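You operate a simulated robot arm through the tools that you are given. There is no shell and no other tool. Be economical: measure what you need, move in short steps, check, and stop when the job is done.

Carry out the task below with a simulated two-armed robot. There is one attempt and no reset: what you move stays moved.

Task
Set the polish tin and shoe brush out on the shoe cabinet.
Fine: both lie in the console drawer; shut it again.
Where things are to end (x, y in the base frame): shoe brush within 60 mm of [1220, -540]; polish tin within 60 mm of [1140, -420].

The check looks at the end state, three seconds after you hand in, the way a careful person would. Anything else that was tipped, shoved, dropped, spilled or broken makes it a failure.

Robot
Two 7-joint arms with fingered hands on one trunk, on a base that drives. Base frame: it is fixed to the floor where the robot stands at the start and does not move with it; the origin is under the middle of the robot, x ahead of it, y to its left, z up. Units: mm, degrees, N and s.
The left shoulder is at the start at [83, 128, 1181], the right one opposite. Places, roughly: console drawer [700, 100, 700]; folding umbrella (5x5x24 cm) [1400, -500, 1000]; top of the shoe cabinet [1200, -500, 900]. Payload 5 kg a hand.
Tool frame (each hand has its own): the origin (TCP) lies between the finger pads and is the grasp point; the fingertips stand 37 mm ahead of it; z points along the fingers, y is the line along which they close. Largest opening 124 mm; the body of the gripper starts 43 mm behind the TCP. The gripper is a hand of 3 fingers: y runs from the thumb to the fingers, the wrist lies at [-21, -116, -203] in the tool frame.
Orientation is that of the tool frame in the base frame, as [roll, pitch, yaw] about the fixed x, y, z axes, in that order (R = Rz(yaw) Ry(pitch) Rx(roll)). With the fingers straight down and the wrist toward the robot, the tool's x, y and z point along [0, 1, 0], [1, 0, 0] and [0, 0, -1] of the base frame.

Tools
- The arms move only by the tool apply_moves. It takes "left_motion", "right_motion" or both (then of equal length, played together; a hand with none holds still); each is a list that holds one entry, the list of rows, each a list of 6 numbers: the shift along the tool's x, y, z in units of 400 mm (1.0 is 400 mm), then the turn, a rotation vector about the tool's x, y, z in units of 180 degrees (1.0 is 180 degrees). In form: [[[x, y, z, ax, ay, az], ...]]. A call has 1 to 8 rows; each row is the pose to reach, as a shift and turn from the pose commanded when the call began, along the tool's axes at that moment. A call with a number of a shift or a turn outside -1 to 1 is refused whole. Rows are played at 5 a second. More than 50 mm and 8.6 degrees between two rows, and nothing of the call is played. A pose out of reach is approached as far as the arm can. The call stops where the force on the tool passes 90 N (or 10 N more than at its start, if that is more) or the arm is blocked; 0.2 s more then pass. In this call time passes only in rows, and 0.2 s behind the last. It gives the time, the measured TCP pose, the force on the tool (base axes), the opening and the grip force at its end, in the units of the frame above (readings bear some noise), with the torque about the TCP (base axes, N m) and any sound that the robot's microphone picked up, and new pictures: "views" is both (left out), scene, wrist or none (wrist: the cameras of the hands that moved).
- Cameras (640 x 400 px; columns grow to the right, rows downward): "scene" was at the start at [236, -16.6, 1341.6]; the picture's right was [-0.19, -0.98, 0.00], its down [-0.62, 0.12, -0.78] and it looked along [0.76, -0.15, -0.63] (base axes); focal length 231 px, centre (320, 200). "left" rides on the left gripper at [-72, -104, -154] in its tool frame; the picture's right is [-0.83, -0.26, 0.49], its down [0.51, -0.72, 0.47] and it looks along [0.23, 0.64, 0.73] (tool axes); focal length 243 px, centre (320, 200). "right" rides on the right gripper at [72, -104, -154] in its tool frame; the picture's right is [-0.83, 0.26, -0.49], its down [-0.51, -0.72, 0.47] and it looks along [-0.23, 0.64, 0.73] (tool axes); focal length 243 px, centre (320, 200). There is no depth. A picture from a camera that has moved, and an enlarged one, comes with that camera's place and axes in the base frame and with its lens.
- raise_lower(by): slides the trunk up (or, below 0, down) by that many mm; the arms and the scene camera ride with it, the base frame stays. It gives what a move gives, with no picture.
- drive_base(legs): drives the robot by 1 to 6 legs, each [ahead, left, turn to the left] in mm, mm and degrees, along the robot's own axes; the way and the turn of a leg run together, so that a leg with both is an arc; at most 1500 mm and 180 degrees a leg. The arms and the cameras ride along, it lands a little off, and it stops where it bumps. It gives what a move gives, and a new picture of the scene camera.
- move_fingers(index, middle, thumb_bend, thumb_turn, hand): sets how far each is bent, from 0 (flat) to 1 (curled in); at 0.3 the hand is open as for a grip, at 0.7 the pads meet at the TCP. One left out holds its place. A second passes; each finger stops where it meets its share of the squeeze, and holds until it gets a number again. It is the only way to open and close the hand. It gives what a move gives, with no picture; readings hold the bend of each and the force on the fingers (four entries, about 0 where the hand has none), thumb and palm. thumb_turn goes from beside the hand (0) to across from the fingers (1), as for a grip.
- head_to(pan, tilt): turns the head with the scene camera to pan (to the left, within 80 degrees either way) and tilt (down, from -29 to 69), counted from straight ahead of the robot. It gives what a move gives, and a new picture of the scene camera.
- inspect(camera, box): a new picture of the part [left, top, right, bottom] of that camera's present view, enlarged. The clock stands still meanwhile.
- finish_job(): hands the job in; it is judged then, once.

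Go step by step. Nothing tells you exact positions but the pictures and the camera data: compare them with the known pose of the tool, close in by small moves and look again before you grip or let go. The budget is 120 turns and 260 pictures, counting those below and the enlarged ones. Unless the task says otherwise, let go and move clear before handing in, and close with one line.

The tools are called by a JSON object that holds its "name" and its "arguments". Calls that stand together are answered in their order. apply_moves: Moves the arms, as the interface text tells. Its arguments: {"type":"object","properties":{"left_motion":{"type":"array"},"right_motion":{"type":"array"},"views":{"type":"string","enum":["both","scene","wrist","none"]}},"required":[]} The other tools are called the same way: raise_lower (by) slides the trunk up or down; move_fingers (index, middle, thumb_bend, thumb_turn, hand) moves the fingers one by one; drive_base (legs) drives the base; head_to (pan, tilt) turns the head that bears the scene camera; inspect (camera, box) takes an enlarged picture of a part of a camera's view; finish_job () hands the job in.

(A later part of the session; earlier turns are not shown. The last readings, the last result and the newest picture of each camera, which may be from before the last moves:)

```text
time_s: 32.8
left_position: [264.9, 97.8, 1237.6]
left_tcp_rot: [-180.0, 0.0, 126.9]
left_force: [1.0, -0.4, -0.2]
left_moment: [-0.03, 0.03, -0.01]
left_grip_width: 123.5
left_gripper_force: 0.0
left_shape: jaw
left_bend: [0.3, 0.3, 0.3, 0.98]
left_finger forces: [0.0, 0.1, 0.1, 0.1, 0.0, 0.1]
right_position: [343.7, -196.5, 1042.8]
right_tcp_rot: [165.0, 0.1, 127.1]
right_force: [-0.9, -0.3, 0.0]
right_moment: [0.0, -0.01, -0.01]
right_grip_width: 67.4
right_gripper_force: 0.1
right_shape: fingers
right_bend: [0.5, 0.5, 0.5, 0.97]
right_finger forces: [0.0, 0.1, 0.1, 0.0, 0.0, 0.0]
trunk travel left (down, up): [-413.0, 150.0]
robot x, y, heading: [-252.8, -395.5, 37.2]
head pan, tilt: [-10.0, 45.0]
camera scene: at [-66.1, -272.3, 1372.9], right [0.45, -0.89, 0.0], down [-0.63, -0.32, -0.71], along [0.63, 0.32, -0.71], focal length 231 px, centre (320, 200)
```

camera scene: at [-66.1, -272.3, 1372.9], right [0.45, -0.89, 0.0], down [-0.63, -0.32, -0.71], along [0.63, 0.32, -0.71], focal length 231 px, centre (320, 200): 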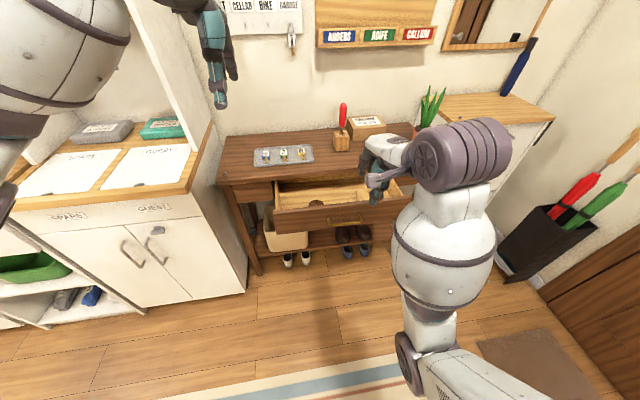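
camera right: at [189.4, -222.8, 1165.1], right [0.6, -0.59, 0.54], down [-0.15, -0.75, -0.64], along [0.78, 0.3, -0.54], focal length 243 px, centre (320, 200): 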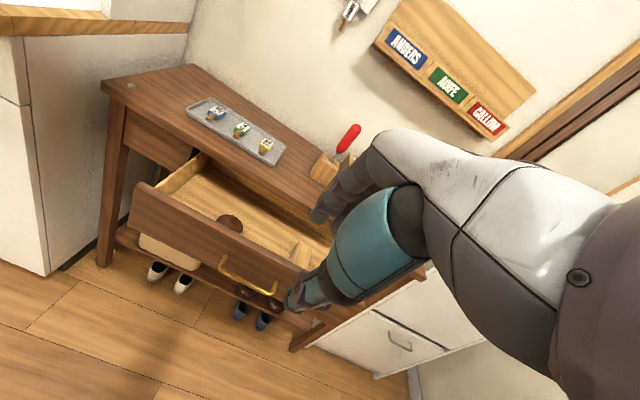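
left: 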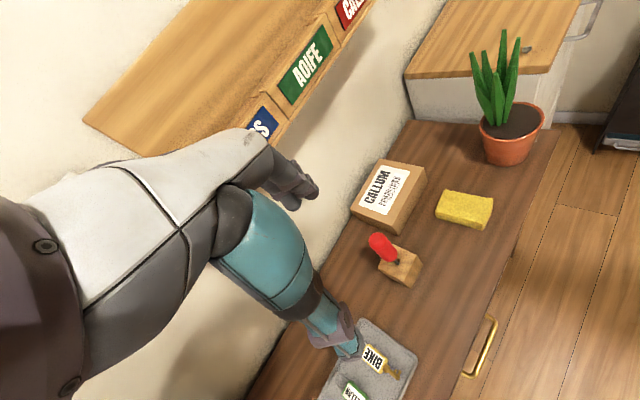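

I'll move the right hand to the robot's right and finish turning it down, so that the drawer is unobstructed.

{"name": "apply_moves", "arguments": {"right_motion": [[[-0.06, 0, 0, 0.01, 0, 0], [-0.12, 0, 0, 0.01, 0, 0], [-0.18, 0, 0, 0.01, 0, 0], [-0.24, 0, 0, 0.01, 0, 0], [-0.3, 0, 0, 0.01, 0, 0], [-0.36, 0, 0, 0.01, 0, 0], [-0.42, 0, 0, 0.01, 0, 0]]], "views": "scene"}}

{"name": "inspect", "arguments": {"camera": "scene", "box": [210, 110, 450, 260]}}

{"name": "inspect", "arguments": {"camera": "right", "box": [0, 0, 640, 400]}}

{"name": "inspect", "arguments": {"camera": "left", "box": [0, 0, 640, 400]}}

```text
time_s: 34.4
left_position: [265.7, 97.1, 1238.4]
left_tcp_rot: [-180.0, 0.0, 127.0]
left_force: [0.3, -0.5, -0.5]
left_moment: [0.02, -0.01, -0.01]
left_grip_width: 123.7
left_gripper_force: 0.0
left_shape: jaw
left_bend: [0.3, 0.3, 0.3, 0.98]
left_finger forces: [0.1, 0.0, 0.0, 0.0, 0.0, 0.0]
right_position: [445.8, -330.4, 1043.4]
right_tcp_rot: [166.8, 0.0, 127.1]
right_force: [0.3, -0.7, 0.4]
right_moment: [0.01, 0.02, 0.03]
right_grip_width: 67.8
right_gripper_force: 0.1
right_shape: fingers
right_bend: [0.5, 0.5, 0.5, 0.97]
right_finger forces: [0.0, 0.0, 0.0, 0.0, 0.0, 0.0]
trunk travel left (down, up): [-413.0, 150.0]
robot x, y, heading: [-251.7, -393.7, 37.1]
head pan, tilt: [-10.0, 45.0]
camera scene: at [-65.7, -273.6, 1372.9], right [0.45, -0.89, 0.0], down [-0.63, -0.32, -0.71], along [0.63, 0.32, -0.71], focal length 231 px, centre (320, 200)
```

scene: 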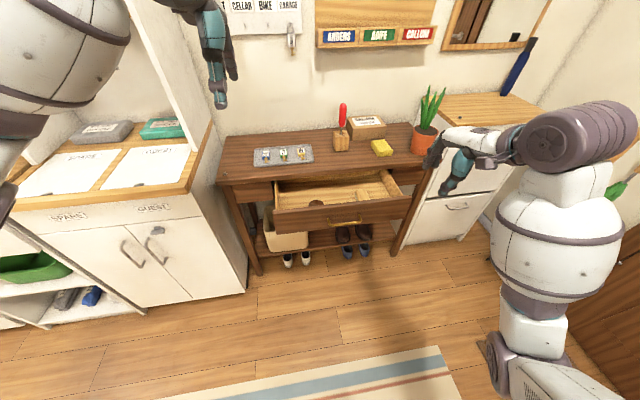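

```text
2.67 times, centred on (330, 185) of scene
camera zoom: at [-65.7, -273.6, 1372.9], right [0.45, -0.89, 0.0], down [-0.63, -0.32, -0.71], along [0.63, 0.32, -0.71], focal length 615 px, centre (293, 240)
```

zoom: 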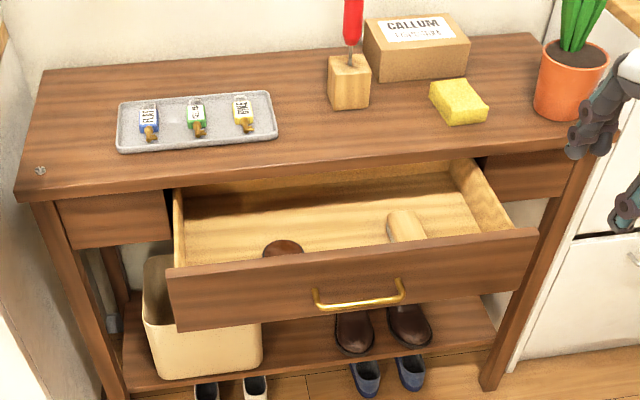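

```text
1.00 times, centred on (320, 200) of right (not enlarged: the box is as wide or as high as the picture)
camera zoom: at [292.3, -356.2, 1169.6], right [0.61, -0.58, 0.54], down [-0.17, -0.76, -0.62], along [0.77, 0.29, -0.57], focal length 243 px, centre (320, 200)
```

zoom: 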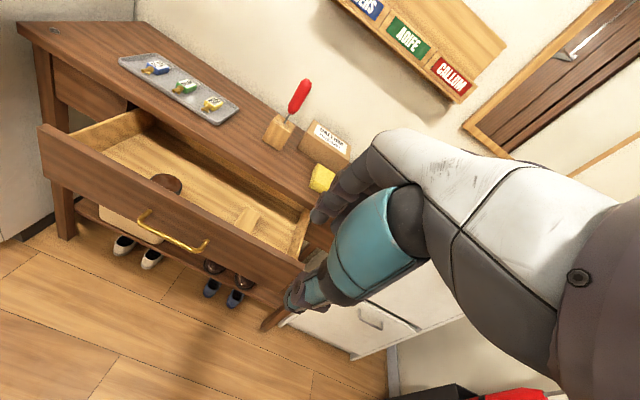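

```text
1.00 times, centred on (320, 200) of left (not enlarged: the box is as wide or as high as the picture)
camera zoom: at [224.4, -24.4, 1391.9], right [0.29, -0.82, -0.49], down [-0.88, -0.03, -0.47], along [0.37, 0.57, -0.73], focal length 243 px, centre (320, 200)
```

zoom: 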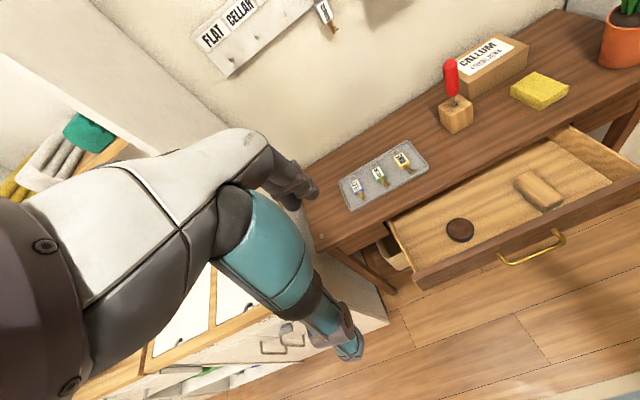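

The left wrist camera sees both objects well: the tin is at about [511, 38] and the brush at about [628, -126]. I'll zoom in for shape and orientation.

{"name": "inspect", "arguments": {"camera": "left", "box": [400, 120, 640, 270]}}

{"name": "inspect", "arguments": {"camera": "right", "box": [100, 130, 340, 280]}}

```text
2.67 times, centred on (520, 195) of left
camera zoom: at [224.4, -24.4, 1391.9], right [0.29, -0.82, -0.49], down [-0.88, -0.03, -0.47], along [0.37, 0.57, -0.73], focal length 647 px, centre (-213, 213)
```

zoom: 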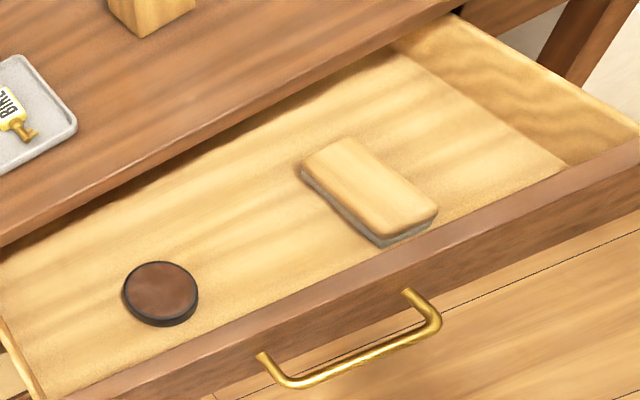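

```text
2.67 times, centred on (220, 205) of right
camera zoom: at [292.3, -356.2, 1169.6], right [0.61, -0.58, 0.54], down [-0.17, -0.76, -0.62], along [0.77, 0.29, -0.57], focal length 647 px, centre (587, 187)
```

zoom: 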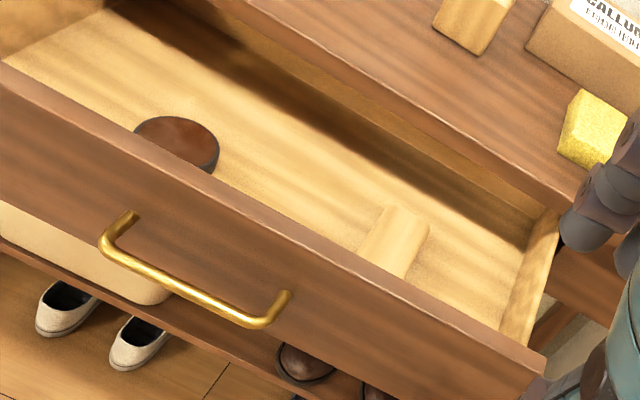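

The brush is about 97×47 mm with its long axis along the drawer depth, centred near [627, -124]. I'll use the right hand for it, closing across the short side, so I'll straighten that hand and turn it 90° above the drawer.

{"name": "move_fingers", "arguments": {"hand": "right", "index": 0.35, "middle": 0.35, "thumb_bend": 0.35}}

{"name": "apply_moves", "arguments": {"right_motion": [[[0, 0.08, 0, 0.0367, 0, 0], [0, 0.16, 0, 0.0733, 0, 0]]], "views": "none"}}

{"name": "apply_moves", "arguments": {"right_motion": [[[0.01, 0.05, 0, 0, 0, -0.047], [0.02, 0.1, 0, 0, 0, -0.094], [0.03, 0.15, 0, 0, 0, -0.141], [0.05, 0.2, 0, 0, 0, -0.188], [0.07, 0.25, 0, 0, 0, -0.235], [0.09, 0.3, 0, 0, 0, -0.282], [0.11, 0.35, 0.02, 0, 0, -0.329], [0.12, 0.4, 0.04, 0, 0, -0.376]]], "views": "both"}}

```text
time_s: 35.4
left_position: [265.2, 98.0, 1238.4]
left_tcp_rot: [-180.0, 0.1, 126.9]
left_force: [-0.1, -0.7, 0.7]
left_moment: [0.01, 0.02, -0.02]
left_grip_width: 123.4
left_gripper_force: 0.0
left_shape: jaw
left_bend: [0.3, 0.3, 0.3, 0.98]
left_finger forces: [0.1, 0.1, 0.0, 0.0, 0.0, 0.1]
right_position: [445.9, -330.2, 1044.1]
right_tcp_rot: [166.8, 0.0, 127.1]
right_force: [-0.5, -0.4, 0.2]
right_moment: [0.0, 0.0, 0.03]
right_grip_width: 113.3
right_gripper_force: 0.1
right_shape: fingers
right_bend: [0.35, 0.35, 0.35, 0.97]
right_finger forces: [0.1, 0.0, 0.0, 0.0, 0.0, 0.0]
trunk travel left (down, up): [-413.0, 150.0]
robot x, y, heading: [-248.8, -392.1, 37.1]
head pan, tilt: [-10.0, 45.0]
```

```text
time_s: 36.0
left_position: [265.7, 99.0, 1236.8]
left_tcp_rot: [-179.9, 0.0, 127.0]
left_force: [-0.8, -0.1, 0.6]
left_moment: [-0.01, 0.01, -0.01]
left_grip_width: 123.2
left_gripper_force: 0.0
left_shape: jaw
left_bend: [0.3, 0.3, 0.3, 0.98]
left_finger forces: [0.0, 0.0, 0.0, 0.0, 0.1, 0.0]
right_position: [495.9, -292.1, 1055.8]
right_tcp_rot: [-179.7, 0.0, 127.1]
right_force: [0.6, -0.8, 0.1]
right_moment: [-0.03, 0.04, 0.04]
right_grip_width: 113.7
right_gripper_force: 0.1
right_shape: fingers
right_bend: [0.35, 0.35, 0.35, 0.97]
right_finger forces: [0.0, 0.1, 0.0, 0.1, 0.0, 0.1]
trunk travel left (down, up): [-413.0, 150.0]
robot x, y, heading: [-250.2, -393.6, 36.7]
head pan, tilt: [-10.0, 45.0]
```

```text
time_s: 37.8
left_position: [265.4, 98.3, 1237.6]
left_tcp_rot: [-179.9, 0.0, 127.0]
left_force: [0.0, 0.5, 0.2]
left_moment: [-0.05, -0.03, -0.03]
left_grip_width: 123.7
left_gripper_force: 0.1
left_shape: jaw
left_bend: [0.3, 0.3, 0.3, 0.98]
left_finger forces: [0.1, 0.0, 0.1, 0.1, 0.0, 0.1]
right_position: [598.1, -156.0, 1040.4]
right_tcp_rot: [179.9, -0.2, -165.1]
right_force: [-0.3, 0.9, 0.5]
right_moment: [-0.04, 0.02, 0.02]
right_grip_width: 113.5
right_gripper_force: 0.1
right_shape: fingers
right_bend: [0.35, 0.35, 0.35, 0.97]
right_finger forces: [0.0, 0.0, 0.0, 0.0, 0.0, 0.1]
trunk travel left (down, up): [-413.0, 150.0]
robot x, y, heading: [-248.2, -394.9, 37.1]
head pan, tilt: [-10.0, 45.0]
camera scene: at [-65.4, -271.0, 1372.6], right [0.45, -0.89, 0.0], down [-0.63, -0.32, -0.71], along [0.63, 0.32, -0.71], focal length 231 px, centre (320, 200)
camera right: at [554.3, -275.0, 1194.2], right [0.74, 0.47, 0.49], down [0.68, -0.57, -0.47], along [0.06, 0.68, -0.73], focal length 243 px, centre (320, 200)
```

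scene: 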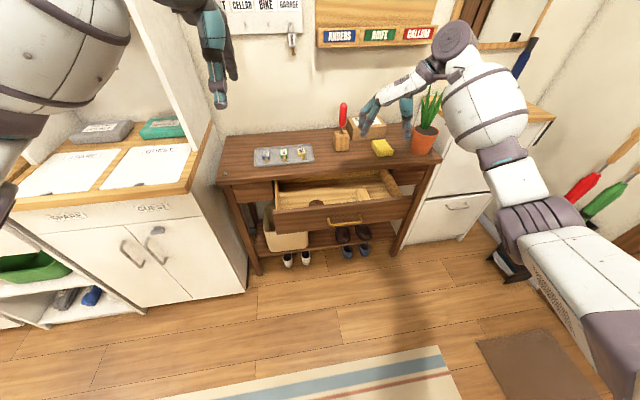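
right: 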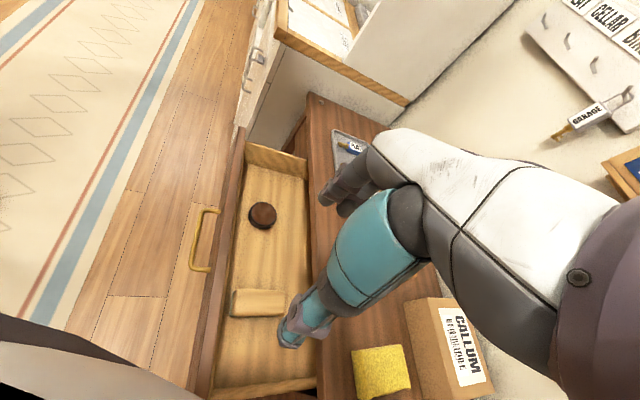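

Triangulation agrees on the brush at [627, -124], axis about 37°. I'll finish the turn above it and come down to z≈800.

{"name": "apply_moves", "arguments": {"right_motion": [[[-0.03, 0.02, 0.06, 0, 0, -0.0407], [-0.06, 0.04, 0.14, 0, 0, -0.0814], [-0.091, 0.0585, 0.24, 0, 0, -0.122], [-0.091, 0.0585, 0.36, 0, 0, -0.122], [-0.091, 0.0585, 0.48, 0, 0, -0.122], [-0.091, 0.0585, 0.58, 0, 0, -0.122]]]}}

{"name": "inspect", "arguments": {"camera": "left", "box": [400, 60, 640, 270]}}

```text
time_s: 39.2
left_position: [263.5, 98.7, 1237.3]
left_tcp_rot: [-180.0, 0.0, 127.0]
left_force: [-0.3, 0.3, 0.5]
left_moment: [-0.05, 0.01, 0.02]
left_grip_width: 123.8
left_gripper_force: 0.1
left_shape: jaw
left_bend: [0.3, 0.3, 0.3, 0.98]
left_finger forces: [0.0, 0.0, 0.0, 0.1, 0.0, 0.0]
right_position: [626.0, -125.6, 807.1]
right_tcp_rot: [180.0, 0.0, -143.2]
right_force: [1.3, 0.1, -0.4]
right_moment: [-0.03, 0.04, 0.02]
right_grip_width: 113.7
right_gripper_force: 0.0
right_shape: fingers
right_bend: [0.35, 0.35, 0.35, 0.97]
right_finger forces: [0.0, 0.0, 0.1, 0.0, 0.1, 0.0]
trunk travel left (down, up): [-413.0, 150.0]
robot x, y, heading: [-250.0, -396.9, 37.1]
head pan, tilt: [-10.0, 45.0]
camera scene: at [-65.6, -271.8, 1372.7], right [0.45, -0.89, 0.0], down [-0.63, -0.32, -0.71], along [0.63, 0.32, -0.71], focal length 231 px, centre (320, 200)
camera right: at [630.5, -251.9, 960.4], right [0.51, 0.71, 0.49], down [0.84, -0.28, -0.47], along [-0.2, 0.65, -0.73], focal length 243 px, centre (320, 200)
```

scene: 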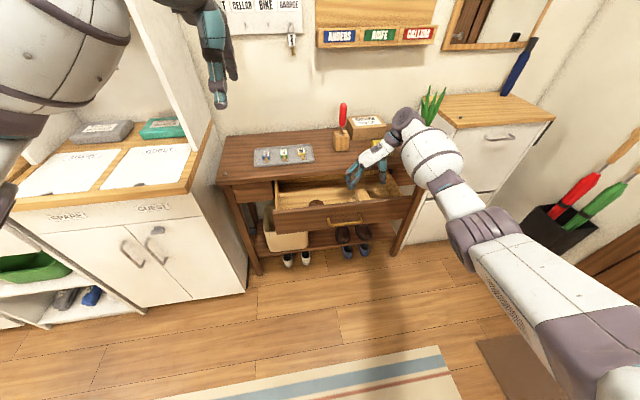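
right: 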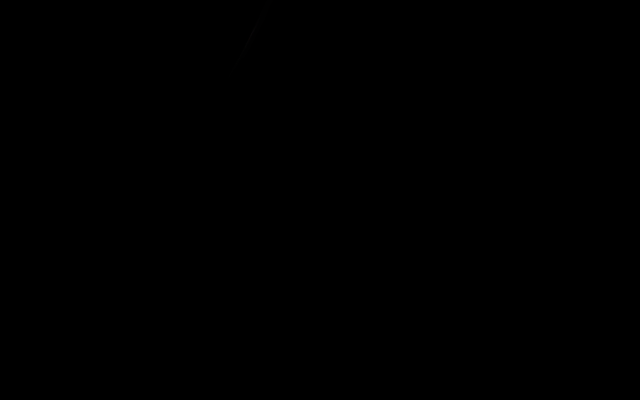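

```text
1.90 times, centred on (520, 165) of left
camera zoom: at [224.6, -22.5, 1391.3], right [0.29, -0.82, -0.49], down [-0.88, -0.03, -0.47], along [0.37, 0.57, -0.73], focal length 462 px, centre (-61, 267)
```

zoom: 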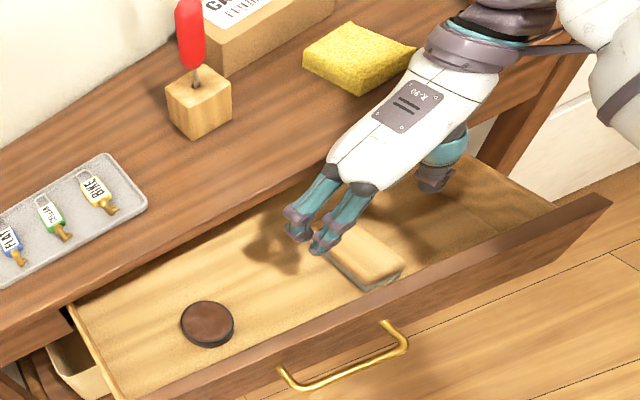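

The fingers straddle the brush well. The right camera is covered, so I'll use the left one as a monitor and go down to TCP z≈725.

{"name": "apply_moves", "arguments": {"right_motion": [[[0, 0, 0.1, 0, 0, 0], [0, 0, 0.2, 0, 0, 0]]], "views": "none"}}

{"name": "inspect", "arguments": {"camera": "left", "box": [440, 100, 640, 250]}}

{"name": "inspect", "arguments": {"camera": "scene", "box": [260, 90, 480, 240]}}

```text
time_s: 39.8
left_position: [265.1, 99.0, 1237.2]
left_tcp_rot: [-179.9, 0.0, 127.0]
left_force: [-0.2, -0.3, 0.0]
left_moment: [-0.02, -0.02, -0.01]
left_grip_width: 123.5
left_gripper_force: 0.0
left_shape: jaw
left_bend: [0.3, 0.3, 0.3, 0.98]
left_finger forces: [0.0, 0.1, 0.0, 0.1, 0.0, 0.0]
right_position: [627.7, -124.9, 729.1]
right_tcp_rot: [-180.0, 0.0, -143.3]
right_force: [0.1, -0.2, 0.1]
right_moment: [-0.03, 0.02, -0.02]
right_grip_width: 113.5
right_gripper_force: 0.0
right_shape: fingers
right_bend: [0.35, 0.35, 0.35, 0.97]
right_finger forces: [0.1, 0.0, 0.0, 0.0, 0.0, 0.0]
trunk travel left (down, up): [-413.0, 150.0]
robot x, y, heading: [-252.3, -393.3, 36.8]
head pan, tilt: [-10.0, 45.0]
```

```text
2.67 times, centred on (540, 175) of left
camera zoom: at [225.0, -22.4, 1391.2], right [0.29, -0.82, -0.49], down [-0.88, -0.03, -0.47], along [0.37, 0.57, -0.73], focal length 647 px, centre (-267, 267)
```

zoom: 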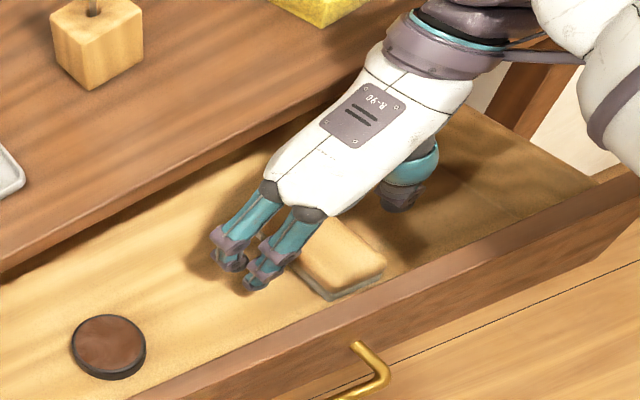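

```text
2.67 times, centred on (370, 165) of scene
camera zoom: at [-65.3, -271.7, 1372.7], right [0.45, -0.89, 0.0], down [-0.63, -0.32, -0.71], along [0.63, 0.32, -0.71], focal length 615 px, centre (187, 293)
```

zoom: 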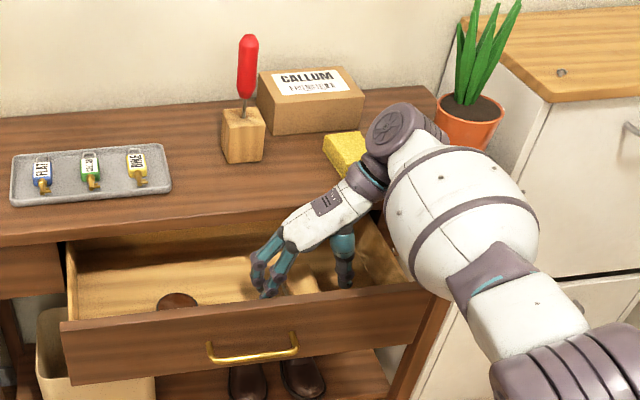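

Alignment looks right. I'll go down 20 mm more and check the forces.

{"name": "apply_moves", "arguments": {"right_motion": [[[0, 0, 0.025, 0, 0, 0], [0, 0, 0.05, 0, 0, 0]]], "views": "none"}}

{"name": "inspect", "arguments": {"camera": "left", "box": [480, 130, 600, 220]}}

```text
time_s: 40.4
left_position: [264.4, 99.4, 1237.8]
left_tcp_rot: [180.0, 0.0, 126.9]
left_force: [0.2, -0.9, 0.7]
left_moment: [0.0, 0.03, -0.06]
left_grip_width: 123.7
left_gripper_force: 0.1
left_shape: jaw
left_bend: [0.3, 0.3, 0.3, 0.98]
left_finger forces: [0.0, 0.1, 0.0, 0.0, 0.0, 0.1]
right_position: [624.7, -125.8, 709.4]
right_tcp_rot: [179.9, -0.1, -143.3]
right_force: [-0.2, -0.2, 0.6]
right_moment: [-0.01, 0.03, -0.03]
right_grip_width: 113.6
right_gripper_force: 0.0
right_shape: fingers
right_bend: [0.35, 0.35, 0.35, 0.97]
right_finger forces: [0.0, 0.0, 0.0, 0.0, 0.1, 0.1]
trunk travel left (down, up): [-413.0, 150.0]
robot x, y, heading: [-250.7, -396.8, 37.2]
head pan, tilt: [-10.0, 45.0]
```

```text
4.44 times, centred on (540, 175) of left
camera zoom: at [224.4, -22.9, 1391.5], right [0.29, -0.82, -0.49], down [-0.88, -0.03, -0.47], along [0.37, 0.57, -0.73], focal length 1078 px, centre (-658, 311)
```

zoom: 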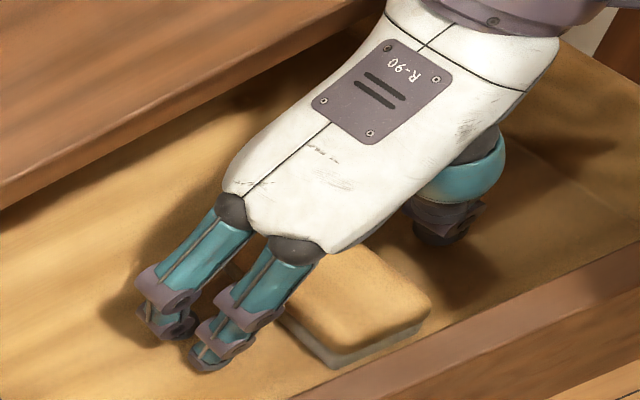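

Alignment with the brush centre checks out. Next is a further 12 mm down.

{"name": "apply_moves", "arguments": {"right_motion": [[[0, 0, 0.015, 0, 0, 0], [0, 0, 0.03, 0, 0, 0]]], "views": "none"}}

{"name": "inspect", "arguments": {"camera": "left", "box": [480, 130, 600, 220]}}

```text
time_s: 41.0
left_position: [261.9, 97.0, 1242.0]
left_tcp_rot: [179.8, 0.0, 126.9]
left_force: [-1.0, 0.7, 0.8]
left_moment: [0.03, -0.01, 0.0]
left_grip_width: 123.6
left_gripper_force: 0.0
left_shape: jaw
left_bend: [0.3, 0.3, 0.3, 0.98]
left_finger forces: [0.0, 0.0, 0.0, 0.0, 0.0, 0.1]
right_position: [625.1, -124.9, 704.2]
right_tcp_rot: [179.8, 0.5, -143.4]
right_force: [1.4, -1.6, 31.4]
right_moment: [1.83, 0.87, -0.09]
right_grip_width: 113.4
right_gripper_force: 15.9
right_shape: fingers
right_bend: [0.35, 0.32, 0.35, 0.97]
right_finger forces: [0.2, 31.5, 0.1, 0.0, 0.0, 0.0]
trunk travel left (down, up): [-413.0, 150.0]
robot x, y, heading: [-254.5, -393.1, 37.2]
head pan, tilt: [-10.0, 45.0]
```

```text
4.44 times, centred on (540, 175) of left
camera zoom: at [219.7, -25.3, 1394.6], right [0.29, -0.82, -0.49], down [-0.88, -0.03, -0.47], along [0.37, 0.57, -0.73], focal length 1078 px, centre (-658, 311)
```

zoom: 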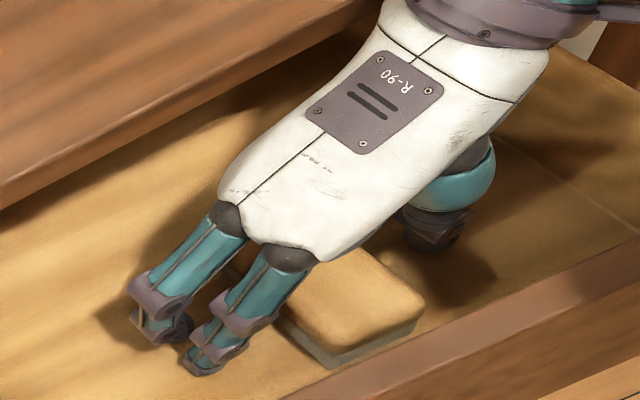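

The middle fingertip touched the drawer floor (TCP z≈704). I'll back up to about 708 and close on the brush.

{"name": "apply_moves", "arguments": {"right_motion": [[[0, 0, -0.025, 0, 0, 0]]], "views": "none"}}

{"name": "move_fingers", "arguments": {"hand": "right", "index": 0.5, "middle": 0.5, "thumb_bend": 0.5}}

{"name": "move_fingers", "arguments": {"hand": "right", "index": 0.75, "middle": 0.75, "thumb_bend": 0.75}}

{"name": "inspect", "arguments": {"camera": "left", "box": [480, 130, 600, 220]}}

```text
time_s: 41.4
left_position: [264.6, 96.9, 1239.4]
left_tcp_rot: [180.0, 0.0, 127.1]
left_force: [1.2, 1.0, -0.2]
left_moment: [0.0, -0.03, 0.02]
left_grip_width: 123.8
left_gripper_force: 0.0
left_shape: jaw
left_bend: [0.3, 0.3, 0.3, 0.98]
left_finger forces: [0.0, 0.1, 0.0, 0.1, 0.1, 0.0]
right_position: [623.2, -126.1, 706.3]
right_tcp_rot: [-179.8, -0.2, -143.3]
right_force: [0.3, -1.3, 11.7]
right_moment: [0.65, 0.36, -0.04]
right_grip_width: 113.6
right_gripper_force: 6.0
right_shape: fingers
right_bend: [0.35, 0.34, 0.35, 0.97]
right_finger forces: [0.0, 12.0, 0.0, 0.0, 0.0, 0.0]
trunk travel left (down, up): [-413.0, 150.0]
robot x, y, heading: [-254.1, -394.1, 37.1]
head pan, tilt: [-10.0, 45.0]
```

```text
time_s: 42.4
left_position: [262.7, 97.4, 1239.0]
left_tcp_rot: [179.9, 0.2, 127.1]
left_force: [0.0, -0.2, -0.2]
left_moment: [0.0, -0.01, 0.02]
left_grip_width: 123.7
left_gripper_force: 0.1
left_shape: jaw
left_bend: [0.3, 0.3, 0.3, 0.98]
left_finger forces: [0.0, 0.0, 0.0, 0.0, 0.0, 0.0]
right_position: [623.6, -124.4, 709.9]
right_tcp_rot: [-180.0, 0.1, -143.3]
right_force: [-3.2, 4.7, 17.8]
right_moment: [1.11, 0.55, 0.07]
right_grip_width: 68.4
right_gripper_force: 9.2
right_shape: fingers
right_bend: [0.5, 0.44, 0.5, 0.97]
right_finger forces: [0.1, 17.6, 0.0, 0.0, 0.1, 0.1]
trunk travel left (down, up): [-413.0, 150.0]
robot x, y, heading: [-251.4, -395.0, 37.2]
head pan, tilt: [-10.0, 45.0]
```

```text
time_s: 43.4
left_position: [261.9, 97.6, 1238.9]
left_tcp_rot: [179.9, 0.2, 127.2]
left_force: [-0.2, -0.8, -0.3]
left_moment: [-0.02, 0.0, 0.0]
left_grip_width: 123.6
left_gripper_force: 0.0
left_shape: jaw
left_bend: [0.3, 0.3, 0.3, 0.98]
left_finger forces: [0.1, 0.0, 0.0, 0.0, 0.0, 0.0]
right_position: [623.9, -124.6, 709.8]
right_tcp_rot: [180.0, 0.1, -143.3]
right_force: [-5.2, 4.9, 18.1]
right_moment: [1.13, 0.57, 0.09]
right_grip_width: 45.6
right_gripper_force: 24.4
right_shape: fingers
right_bend: [0.49, 0.44, 0.66, 0.97]
right_finger forces: [14.9, 18.5, 0.0, 0.0, 15.7, 0.1]
trunk travel left (down, up): [-413.0, 150.0]
robot x, y, heading: [-251.5, -394.2, 37.3]
head pan, tilt: [-10.0, 45.0]
```

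```text
4.44 times, centred on (540, 175) of left
camera zoom: at [221.2, -23.5, 1392.9], right [0.29, -0.82, -0.49], down [-0.88, -0.03, -0.47], along [0.37, 0.57, -0.73], focal length 1078 px, centre (-658, 311)
```

zoom: 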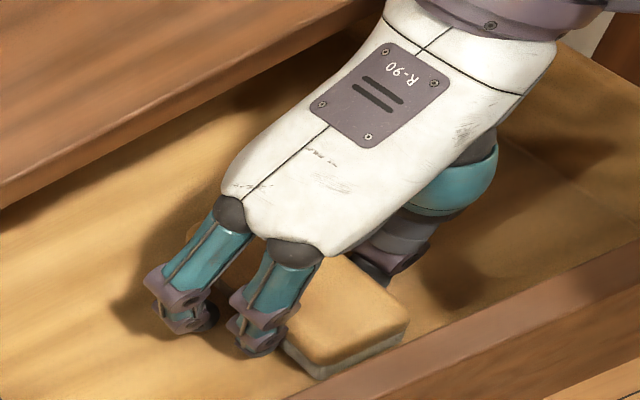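

The brush is between thumb and index, but the middle finger is still pressing on the floor. I'll ease up 12 mm and tighten.

{"name": "apply_moves", "arguments": {"right_motion": [[[0, 0, -0.025, 0, 0, 0]]], "views": "none"}}

{"name": "move_fingers", "arguments": {"hand": "right", "index": 0.85, "middle": 0.85, "thumb_bend": 0.85}}

{"name": "inspect", "arguments": {"camera": "left", "box": [480, 130, 600, 220]}}

```text
time_s: 43.8
left_position: [265.7, 97.9, 1237.6]
left_tcp_rot: [-179.9, 0.0, 127.0]
left_force: [0.5, -0.8, 0.0]
left_moment: [0.0, 0.06, 0.02]
left_grip_width: 123.7
left_gripper_force: 0.1
left_shape: jaw
left_bend: [0.3, 0.3, 0.3, 0.98]
left_finger forces: [0.0, 0.0, 0.0, 0.1, 0.0, 0.0]
right_position: [625.4, -127.3, 713.6]
right_tcp_rot: [-179.8, -0.2, -143.4]
right_force: [-0.8, 0.5, -0.6]
right_moment: [0.0, 0.0, -0.02]
right_grip_width: 45.6
right_gripper_force: 15.9
right_shape: fingers
right_bend: [0.49, 0.5, 0.66, 0.97]
right_finger forces: [14.8, 0.4, 0.1, 0.0, 15.9, 0.0]
trunk travel left (down, up): [-413.0, 150.0]
robot x, y, heading: [-252.2, -394.6, 37.1]
head pan, tilt: [-10.0, 45.0]
```

```text
time_s: 44.8
left_position: [265.1, 99.3, 1239.0]
left_tcp_rot: [-179.9, 0.0, 127.0]
left_force: [-0.1, 0.2, -0.1]
left_moment: [-0.01, -0.01, -0.03]
left_grip_width: 123.8
left_gripper_force: 0.1
left_shape: jaw
left_bend: [0.3, 0.3, 0.3, 0.98]
left_finger forces: [0.0, 0.1, 0.1, 0.1, 0.0, 0.0]
right_position: [624.8, -125.4, 716.8]
right_tcp_rot: [180.0, -0.1, -143.3]
right_force: [0.7, 0.0, -1.4]
right_moment: [0.02, 0.0, 0.0]
right_grip_width: 44.6
right_gripper_force: 24.7
right_shape: fingers
right_bend: [0.49, 0.56, 0.65, 0.95]
right_finger forces: [13.4, 11.1, 0.1, 0.0, 24.9, 0.0]
trunk travel left (down, up): [-413.0, 150.0]
robot x, y, heading: [-252.3, -397.3, 36.8]
head pan, tilt: [-10.0, 45.0]
```

```text
4.44 times, centred on (540, 175) of left
camera zoom: at [224.2, -23.1, 1391.6], right [0.29, -0.82, -0.49], down [-0.88, -0.03, -0.47], along [0.37, 0.57, -0.73], focal length 1078 px, centre (-658, 311)
```

zoom: 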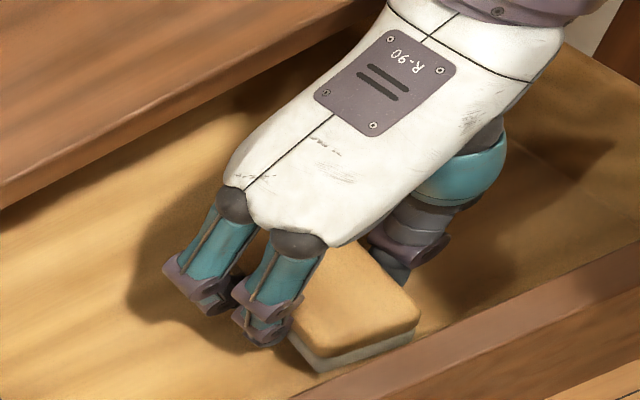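

All three fingers hold the brush at 44.6 mm width. I'll lift it straight up and check.

{"name": "apply_moves", "arguments": {"right_motion": [[[0, 0, -0.1, 0, 0, 0], [0, 0, -0.2, 0, 0, 0], [0, 0, -0.3, 0, 0, 0], [0, 0, -0.4, 0, 0, 0], [0, 0, -0.5, 0, 0, 0], [0, 0, -0.6, 0, 0, 0], [0, 0, -0.7, 0, 0, 0]]], "views": "scene"}}

{"name": "inspect", "arguments": {"camera": "left", "box": [400, 60, 640, 250]}}

```text
time_s: 46.4
left_position: [264.4, 97.7, 1239.2]
left_tcp_rot: [179.9, 0.0, 127.0]
left_force: [-0.1, 0.9, 0.2]
left_moment: [0.0, 0.01, 0.01]
left_grip_width: 123.9
left_gripper_force: 0.1
left_shape: jaw
left_bend: [0.3, 0.3, 0.3, 0.98]
left_finger forces: [0.0, 0.0, 0.0, 0.0, 0.1, 0.0]
right_position: [623.0, -127.2, 998.5]
right_tcp_rot: [179.9, 0.0, -143.3]
right_force: [0.7, -0.8, -0.9]
right_moment: [0.01, -0.03, 0.0]
right_grip_width: 44.8
right_gripper_force: 25.3
right_shape: fingers
right_bend: [0.49, 0.56, 0.65, 0.95]
right_finger forces: [13.5, 11.0, 0.1, 0.0, 24.8, 0.0]
trunk travel left (down, up): [-413.0, 150.0]
robot x, y, heading: [-251.6, -395.6, 37.2]
head pan, tilt: [-10.0, 45.0]
camera scene: at [-67.1, -272.5, 1373.0], right [0.45, -0.89, 0.0], down [-0.63, -0.32, -0.71], along [0.63, 0.32, -0.71], focal length 231 px, centre (320, 200)
```

scene: 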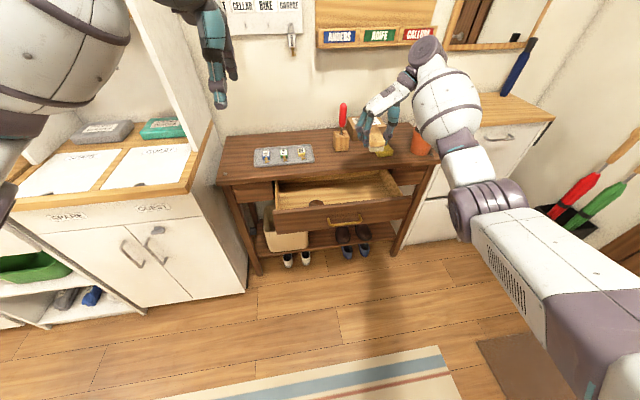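

```text
2.11 times, centred on (520, 155) of left
camera zoom: at [223.0, -23.1, 1392.2], right [0.29, -0.82, -0.49], down [-0.88, -0.03, -0.47], along [0.37, 0.57, -0.73], focal length 511 px, centre (-101, 295)
```

zoom: 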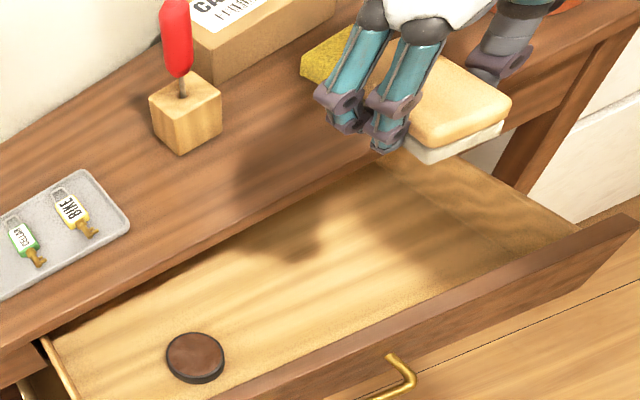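

The brush is firmly held. I'll draw the right hand back and up, then shift the base right so the left hand can take the tin.

{"name": "apply_moves", "arguments": {"right_motion": [[[0.08, 0, -0.03, 0, 0, 0], [0.16, 0, -0.06, 0, 0, 0], [0.24, 0, -0.09, 0, 0, 0], [0.32, 0, -0.12, 0, 0, 0], [0.4, 0, -0.15, 0, 0, 0]]], "views": "none"}}

{"name": "drive_base", "arguments": {"legs": [[0, -220, 0], [40, 0, 0]]}}

{"name": "inspect", "arguments": {"camera": "left", "box": [0, 0, 640, 400]}}

```text
time_s: 47.6
left_position: [263.0, 96.7, 1238.2]
left_tcp_rot: [180.0, 0.0, 127.0]
left_force: [0.1, 0.2, -0.5]
left_moment: [0.0, -0.02, -0.01]
left_grip_width: 123.7
left_gripper_force: 0.0
left_shape: jaw
left_bend: [0.3, 0.3, 0.3, 0.98]
left_finger forces: [0.1, 0.1, 0.1, 0.0, 0.1, 0.1]
right_position: [492.9, -220.4, 1058.4]
right_tcp_rot: [180.0, 0.0, -143.2]
right_force: [-0.1, -0.7, -0.5]
right_moment: [0.01, -0.04, -0.03]
right_grip_width: 44.8
right_gripper_force: 24.7
right_shape: fingers
right_bend: [0.49, 0.56, 0.65, 0.95]
right_finger forces: [13.5, 11.0, 0.1, 0.0, 24.8, 0.0]
trunk travel left (down, up): [-413.0, 150.0]
robot x, y, heading: [-249.6, -394.7, 37.0]
head pan, tilt: [-10.0, 45.0]
```

```text
time_s: 50.6
left_position: [424.3, -58.6, 1242.2]
left_tcp_rot: [179.7, 0.1, 127.1]
left_force: [-0.5, -0.7, 0.2]
left_moment: [0.03, -0.05, 0.01]
left_grip_width: 123.8
left_gripper_force: 0.0
left_shape: jaw
left_bend: [0.3, 0.3, 0.3, 0.98]
left_finger forces: [0.0, 0.0, 0.0, 0.0, 0.1, 0.0]
right_position: [655.7, -376.5, 1062.1]
right_tcp_rot: [-180.0, 0.3, -143.2]
right_force: [-1.3, -0.9, -0.8]
right_moment: [0.02, -0.02, -0.03]
right_grip_width: 44.6
right_gripper_force: 24.4
right_shape: fingers
right_bend: [0.49, 0.56, 0.65, 0.95]
right_finger forces: [13.6, 10.9, 0.0, 0.0, 24.8, 0.0]
trunk travel left (down, up): [-413.0, 150.0]
robot x, y, heading: [-85.8, -548.6, 37.2]
head pan, tilt: [-10.0, 45.0]
camera scene: at [94.1, -429.8, 1374.1], right [0.46, -0.89, 0.0], down [-0.63, -0.32, -0.71], along [0.63, 0.32, -0.7], focal length 231 px, centre (320, 200)
```

scene: 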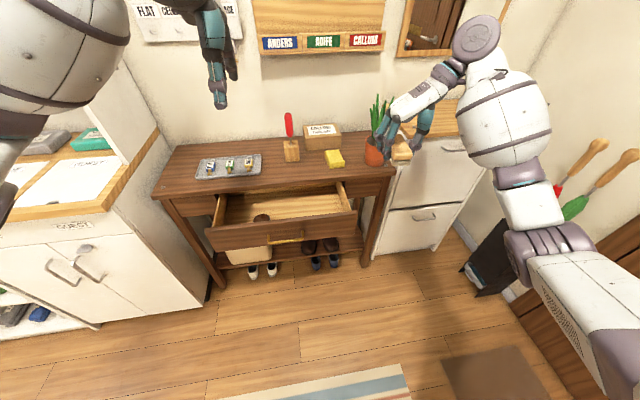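

```text
1.00 times, centred on (320, 200) of left (not enlarged: the box is as wide or as high as the picture)
camera zoom: at [383.5, -180.3, 1395.1], right [0.29, -0.82, -0.49], down [-0.88, -0.03, -0.48], along [0.37, 0.57, -0.73], focal length 243 px, centre (320, 200)
```

zoom: 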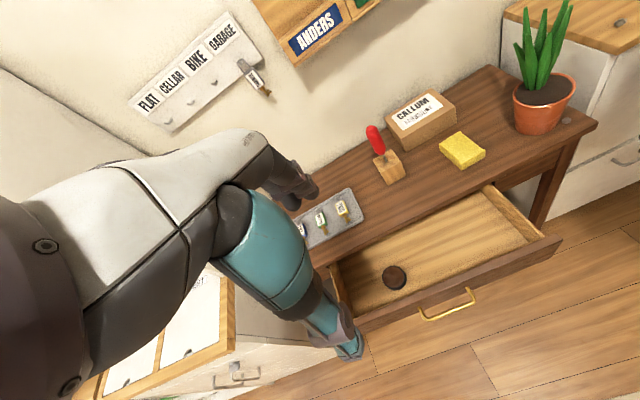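

The tin triangulates to about [507, 34]. I'll bring the left hand above it and down.

{"name": "apply_moves", "arguments": {"left_motion": [[[0.0076, 0.0381, 0.11, 0, 0, 0], [0.0152, 0.0762, 0.22, 0, 0, 0], [0.0228, 0.1143, 0.33, 0, 0, 0], [0.0304, 0.1524, 0.44, 0, 0, 0], [0.038, 0.1905, 0.55, 0, 0, 0], [0.0456, 0.2286, 0.66, 0, 0, 0], [0.0532, 0.2667, 0.77, 0, 0, 0], [0.0608, 0.305, 0.88, 0, 0, 0]]]}}

{"name": "inspect", "arguments": {"camera": "scene", "box": [180, 110, 380, 260]}}

```text
time_s: 52.4
left_position: [513.6, 40.0, 883.1]
left_tcp_rot: [179.9, 0.0, 127.1]
left_force: [0.3, -0.3, -0.2]
left_moment: [-0.02, 0.0, -0.04]
left_grip_width: 123.8
left_gripper_force: 0.1
left_shape: jaw
left_bend: [0.3, 0.3, 0.3, 0.98]
left_finger forces: [0.1, 0.0, 0.0, 0.0, 0.1, 0.0]
right_position: [660.7, -374.6, 1056.5]
right_tcp_rot: [180.0, 0.0, -143.2]
right_force: [-0.5, 0.2, -1.1]
right_moment: [-0.04, 0.01, 0.04]
right_grip_width: 44.8
right_gripper_force: 25.1
right_shape: fingers
right_bend: [0.49, 0.56, 0.65, 0.95]
right_finger forces: [13.5, 11.0, 0.1, 0.0, 24.8, 0.0]
trunk travel left (down, up): [-413.0, 150.0]
robot x, y, heading: [-87.5, -549.4, 37.0]
head pan, tilt: [-10.0, 45.0]
camera scene: at [100.1, -426.1, 1372.7], right [0.46, -0.89, 0.0], down [-0.63, -0.32, -0.71], along [0.63, 0.32, -0.71], focal length 231 px, centre (320, 200)
camera left: at [473.1, -82.1, 1037.6], right [0.29, -0.82, -0.49], down [-0.88, -0.03, -0.47], along [0.37, 0.57, -0.73], focal length 243 px, centre (320, 200)
```

scene: 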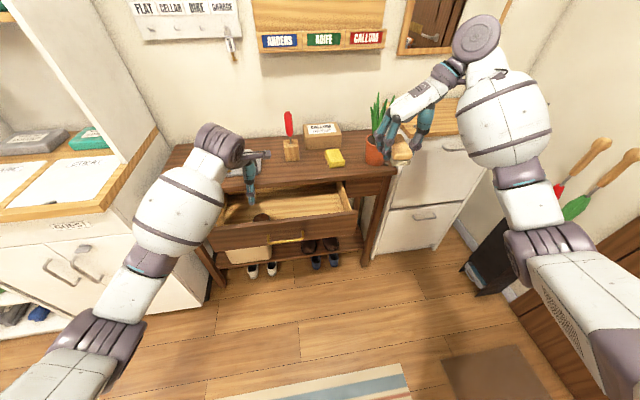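
left: 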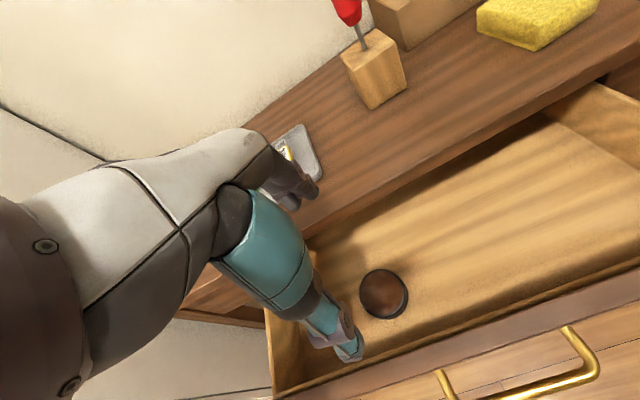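

```text
2.67 times, centred on (280, 185) of scene
camera zoom: at [100.1, -426.1, 1372.7], right [0.46, -0.89, 0.0], down [-0.63, -0.32, -0.71], along [0.63, 0.32, -0.71], focal length 615 px, centre (427, 240)
```

zoom: 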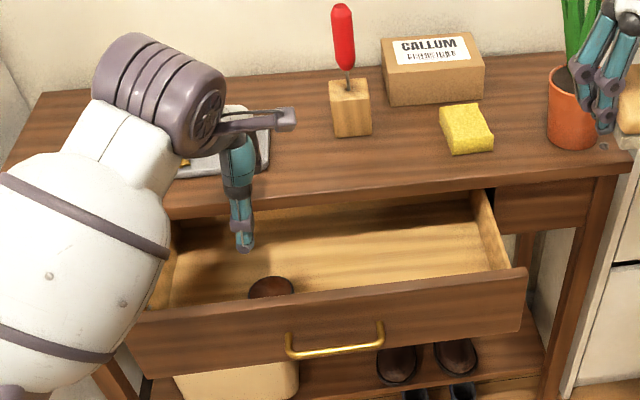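

The tin's centre is at [509, 34], diameter about 68 mm. I'll correct by a few millimetres and descend to TCP z≈716, just above the floor for the fingertips.

{"name": "apply_moves", "arguments": {"left_motion": [[[-0.005, -0.018, 0.1, 0, 0, 0], [-0.005, -0.018, 0.2, 0, 0, 0], [-0.005, -0.018, 0.3, 0, 0, 0], [-0.005, -0.018, 0.37, 0, 0, 0], [-0.005, -0.018, 0.4175, 0, 0, 0]]], "views": "wrist"}}

{"name": "inspect", "arguments": {"camera": "scene", "box": [180, 110, 380, 260]}}

```text
time_s: 53.4
left_position: [511.6, 32.1, 782.2]
left_tcp_rot: [177.4, 0.7, 127.1]
left_force: [-23.5, -17.7, 61.4]
left_moment: [-2.65, 3.71, 0.3]
left_grip_width: 120.2
left_gripper_force: 0.0
left_shape: jaw
left_bend: [0.3, 0.39, 0.0, 0.98]
left_finger forces: [0.0, 30.8, 0.0, 0.0, 65.6, 0.0]
right_position: [652.7, -377.9, 1063.2]
right_tcp_rot: [-180.0, 0.4, -143.2]
right_force: [0.4, 0.6, -1.3]
right_moment: [0.01, 0.02, 0.0]
right_grip_width: 44.8
right_gripper_force: 24.6
right_shape: fingers
right_bend: [0.49, 0.56, 0.65, 0.95]
right_finger forces: [13.6, 11.0, 0.0, 0.0, 24.8, 0.0]
trunk travel left (down, up): [-413.0, 150.0]
robot x, y, heading: [-83.9, -551.0, 37.0]
head pan, tilt: [-10.0, 45.0]
stopped in row 4 (left hand): the force on the tool passed its limit at 107 N (the readings are from after the stop); the commanded pose is now the measured one
camera left: at [464.7, -91.6, 932.8], right [0.31, -0.81, -0.49], down [-0.86, -0.02, -0.51], along [0.4, 0.58, -0.71], focal length 243 px, centre (320, 200)
```

left: 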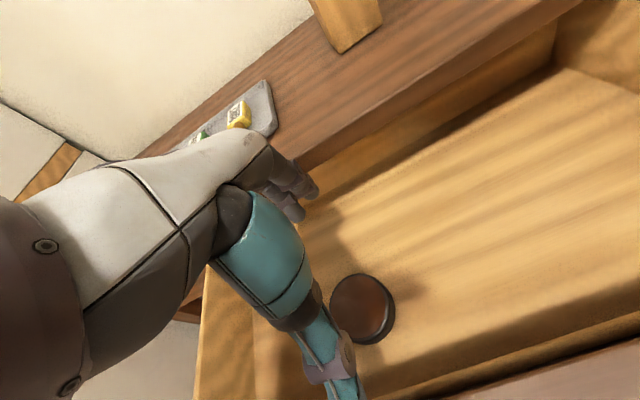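

```text
2.67 times, centred on (280, 185) of scene
camera zoom: at [91.9, -432.6, 1374.6], right [0.46, -0.89, 0.0], down [-0.63, -0.32, -0.71], along [0.63, 0.33, -0.7], focal length 615 px, centre (427, 240)
```

zoom: 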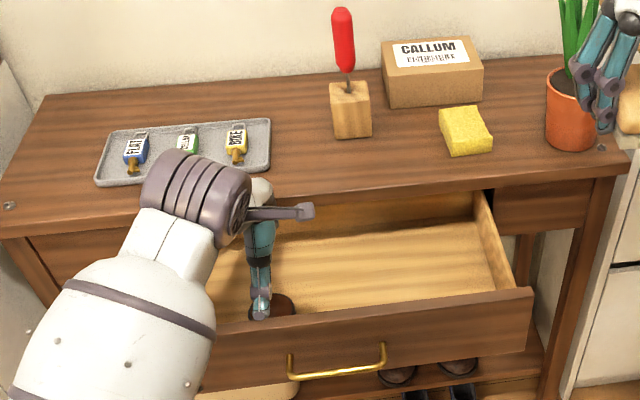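

The open hand was too wide for the gap: the thumb hit the drawer front. I'll lift back up, narrow the opening to about 98 mm and check nothing shifted.

{"name": "apply_moves", "arguments": {"left_motion": [[[0, 0, -0.06, 0, 0, 0], [0, 0, -0.12, 0, 0, 0], [0, 0, -0.2, 0, 0, 0]]], "views": "none"}}

{"name": "move_fingers", "arguments": {"hand": "left", "index": 0.4, "middle": 0.4, "thumb_bend": 0.4}}

{"name": "inspect", "arguments": {"camera": "scene", "box": [140, 100, 400, 290]}}

{"name": "inspect", "arguments": {"camera": "left", "box": [0, 0, 640, 400]}}

```text
time_s: 54.1
left_position: [513.0, 34.8, 849.3]
left_tcp_rot: [178.5, 0.3, 127.1]
left_force: [0.3, -0.4, 0.5]
left_moment: [0.01, 0.02, -0.01]
left_grip_width: 124.0
left_gripper_force: 0.1
left_shape: jaw
left_bend: [0.3, 0.3, 0.3, 0.98]
left_finger forces: [0.0, 0.0, 0.1, 0.1, 0.1, 0.0]
right_position: [660.4, -374.4, 1057.7]
right_tcp_rot: [179.9, 0.0, -143.3]
right_force: [0.5, 0.1, -1.7]
right_moment: [0.04, -0.04, -0.02]
right_grip_width: 44.9
right_gripper_force: 24.5
right_shape: fingers
right_bend: [0.49, 0.56, 0.65, 0.95]
right_finger forces: [13.6, 11.0, 0.1, 0.1, 24.8, 0.0]
trunk travel left (down, up): [-413.0, 150.0]
robot x, y, heading: [-82.7, -552.9, 37.0]
head pan, tilt: [-10.0, 45.0]
```

```text
time_s: 55.1
left_position: [511.6, 34.9, 848.8]
left_tcp_rot: [178.5, 0.4, 127.1]
left_force: [-0.1, 0.1, 0.5]
left_moment: [0.02, 0.02, 0.03]
left_grip_width: 99.2
left_gripper_force: 0.1
left_shape: fingers
left_bend: [0.4, 0.4, 0.4, 0.98]
left_finger forces: [0.2, 0.1, 0.0, 0.0, 0.0, 0.0]
right_position: [659.4, -373.8, 1059.9]
right_tcp_rot: [180.0, 0.0, -143.3]
right_force: [-0.1, -0.6, -1.0]
right_moment: [0.02, 0.0, 0.0]
right_grip_width: 45.0
right_gripper_force: 24.7
right_shape: fingers
right_bend: [0.49, 0.56, 0.65, 0.95]
right_finger forces: [13.6, 11.1, 0.0, 0.0, 24.8, 0.0]
trunk travel left (down, up): [-413.0, 150.0]
robot x, y, heading: [-88.4, -550.3, 36.9]
head pan, tilt: [-10.0, 45.0]
```

```text
2.11 times, centred on (270, 195) of scene
camera zoom: at [99.2, -426.7, 1372.8], right [0.46, -0.89, 0.0], down [-0.63, -0.32, -0.71], along [0.63, 0.32, -0.71], focal length 486 px, centre (425, 210)
```

zoom: 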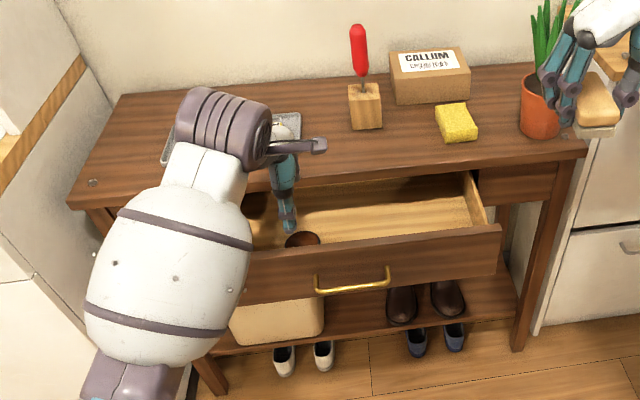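

```text
1.00 times, centred on (320, 200) of left (not enlarged: the box is as wide or as high as the picture)
camera zoom: at [467.1, -87.2, 1000.3], right [0.31, -0.82, -0.49], down [-0.87, -0.03, -0.49], along [0.39, 0.58, -0.72], focal length 243 px, centre (320, 200)
```

zoom: 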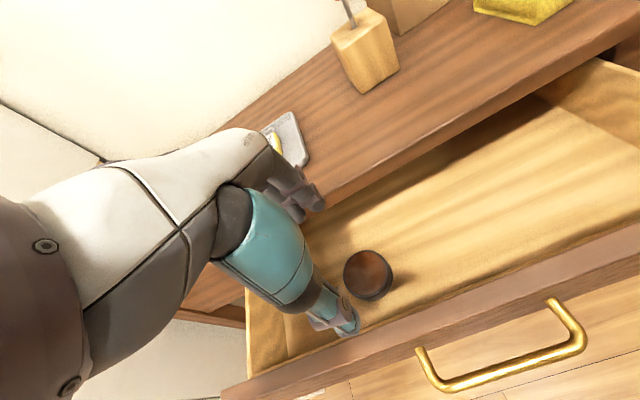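

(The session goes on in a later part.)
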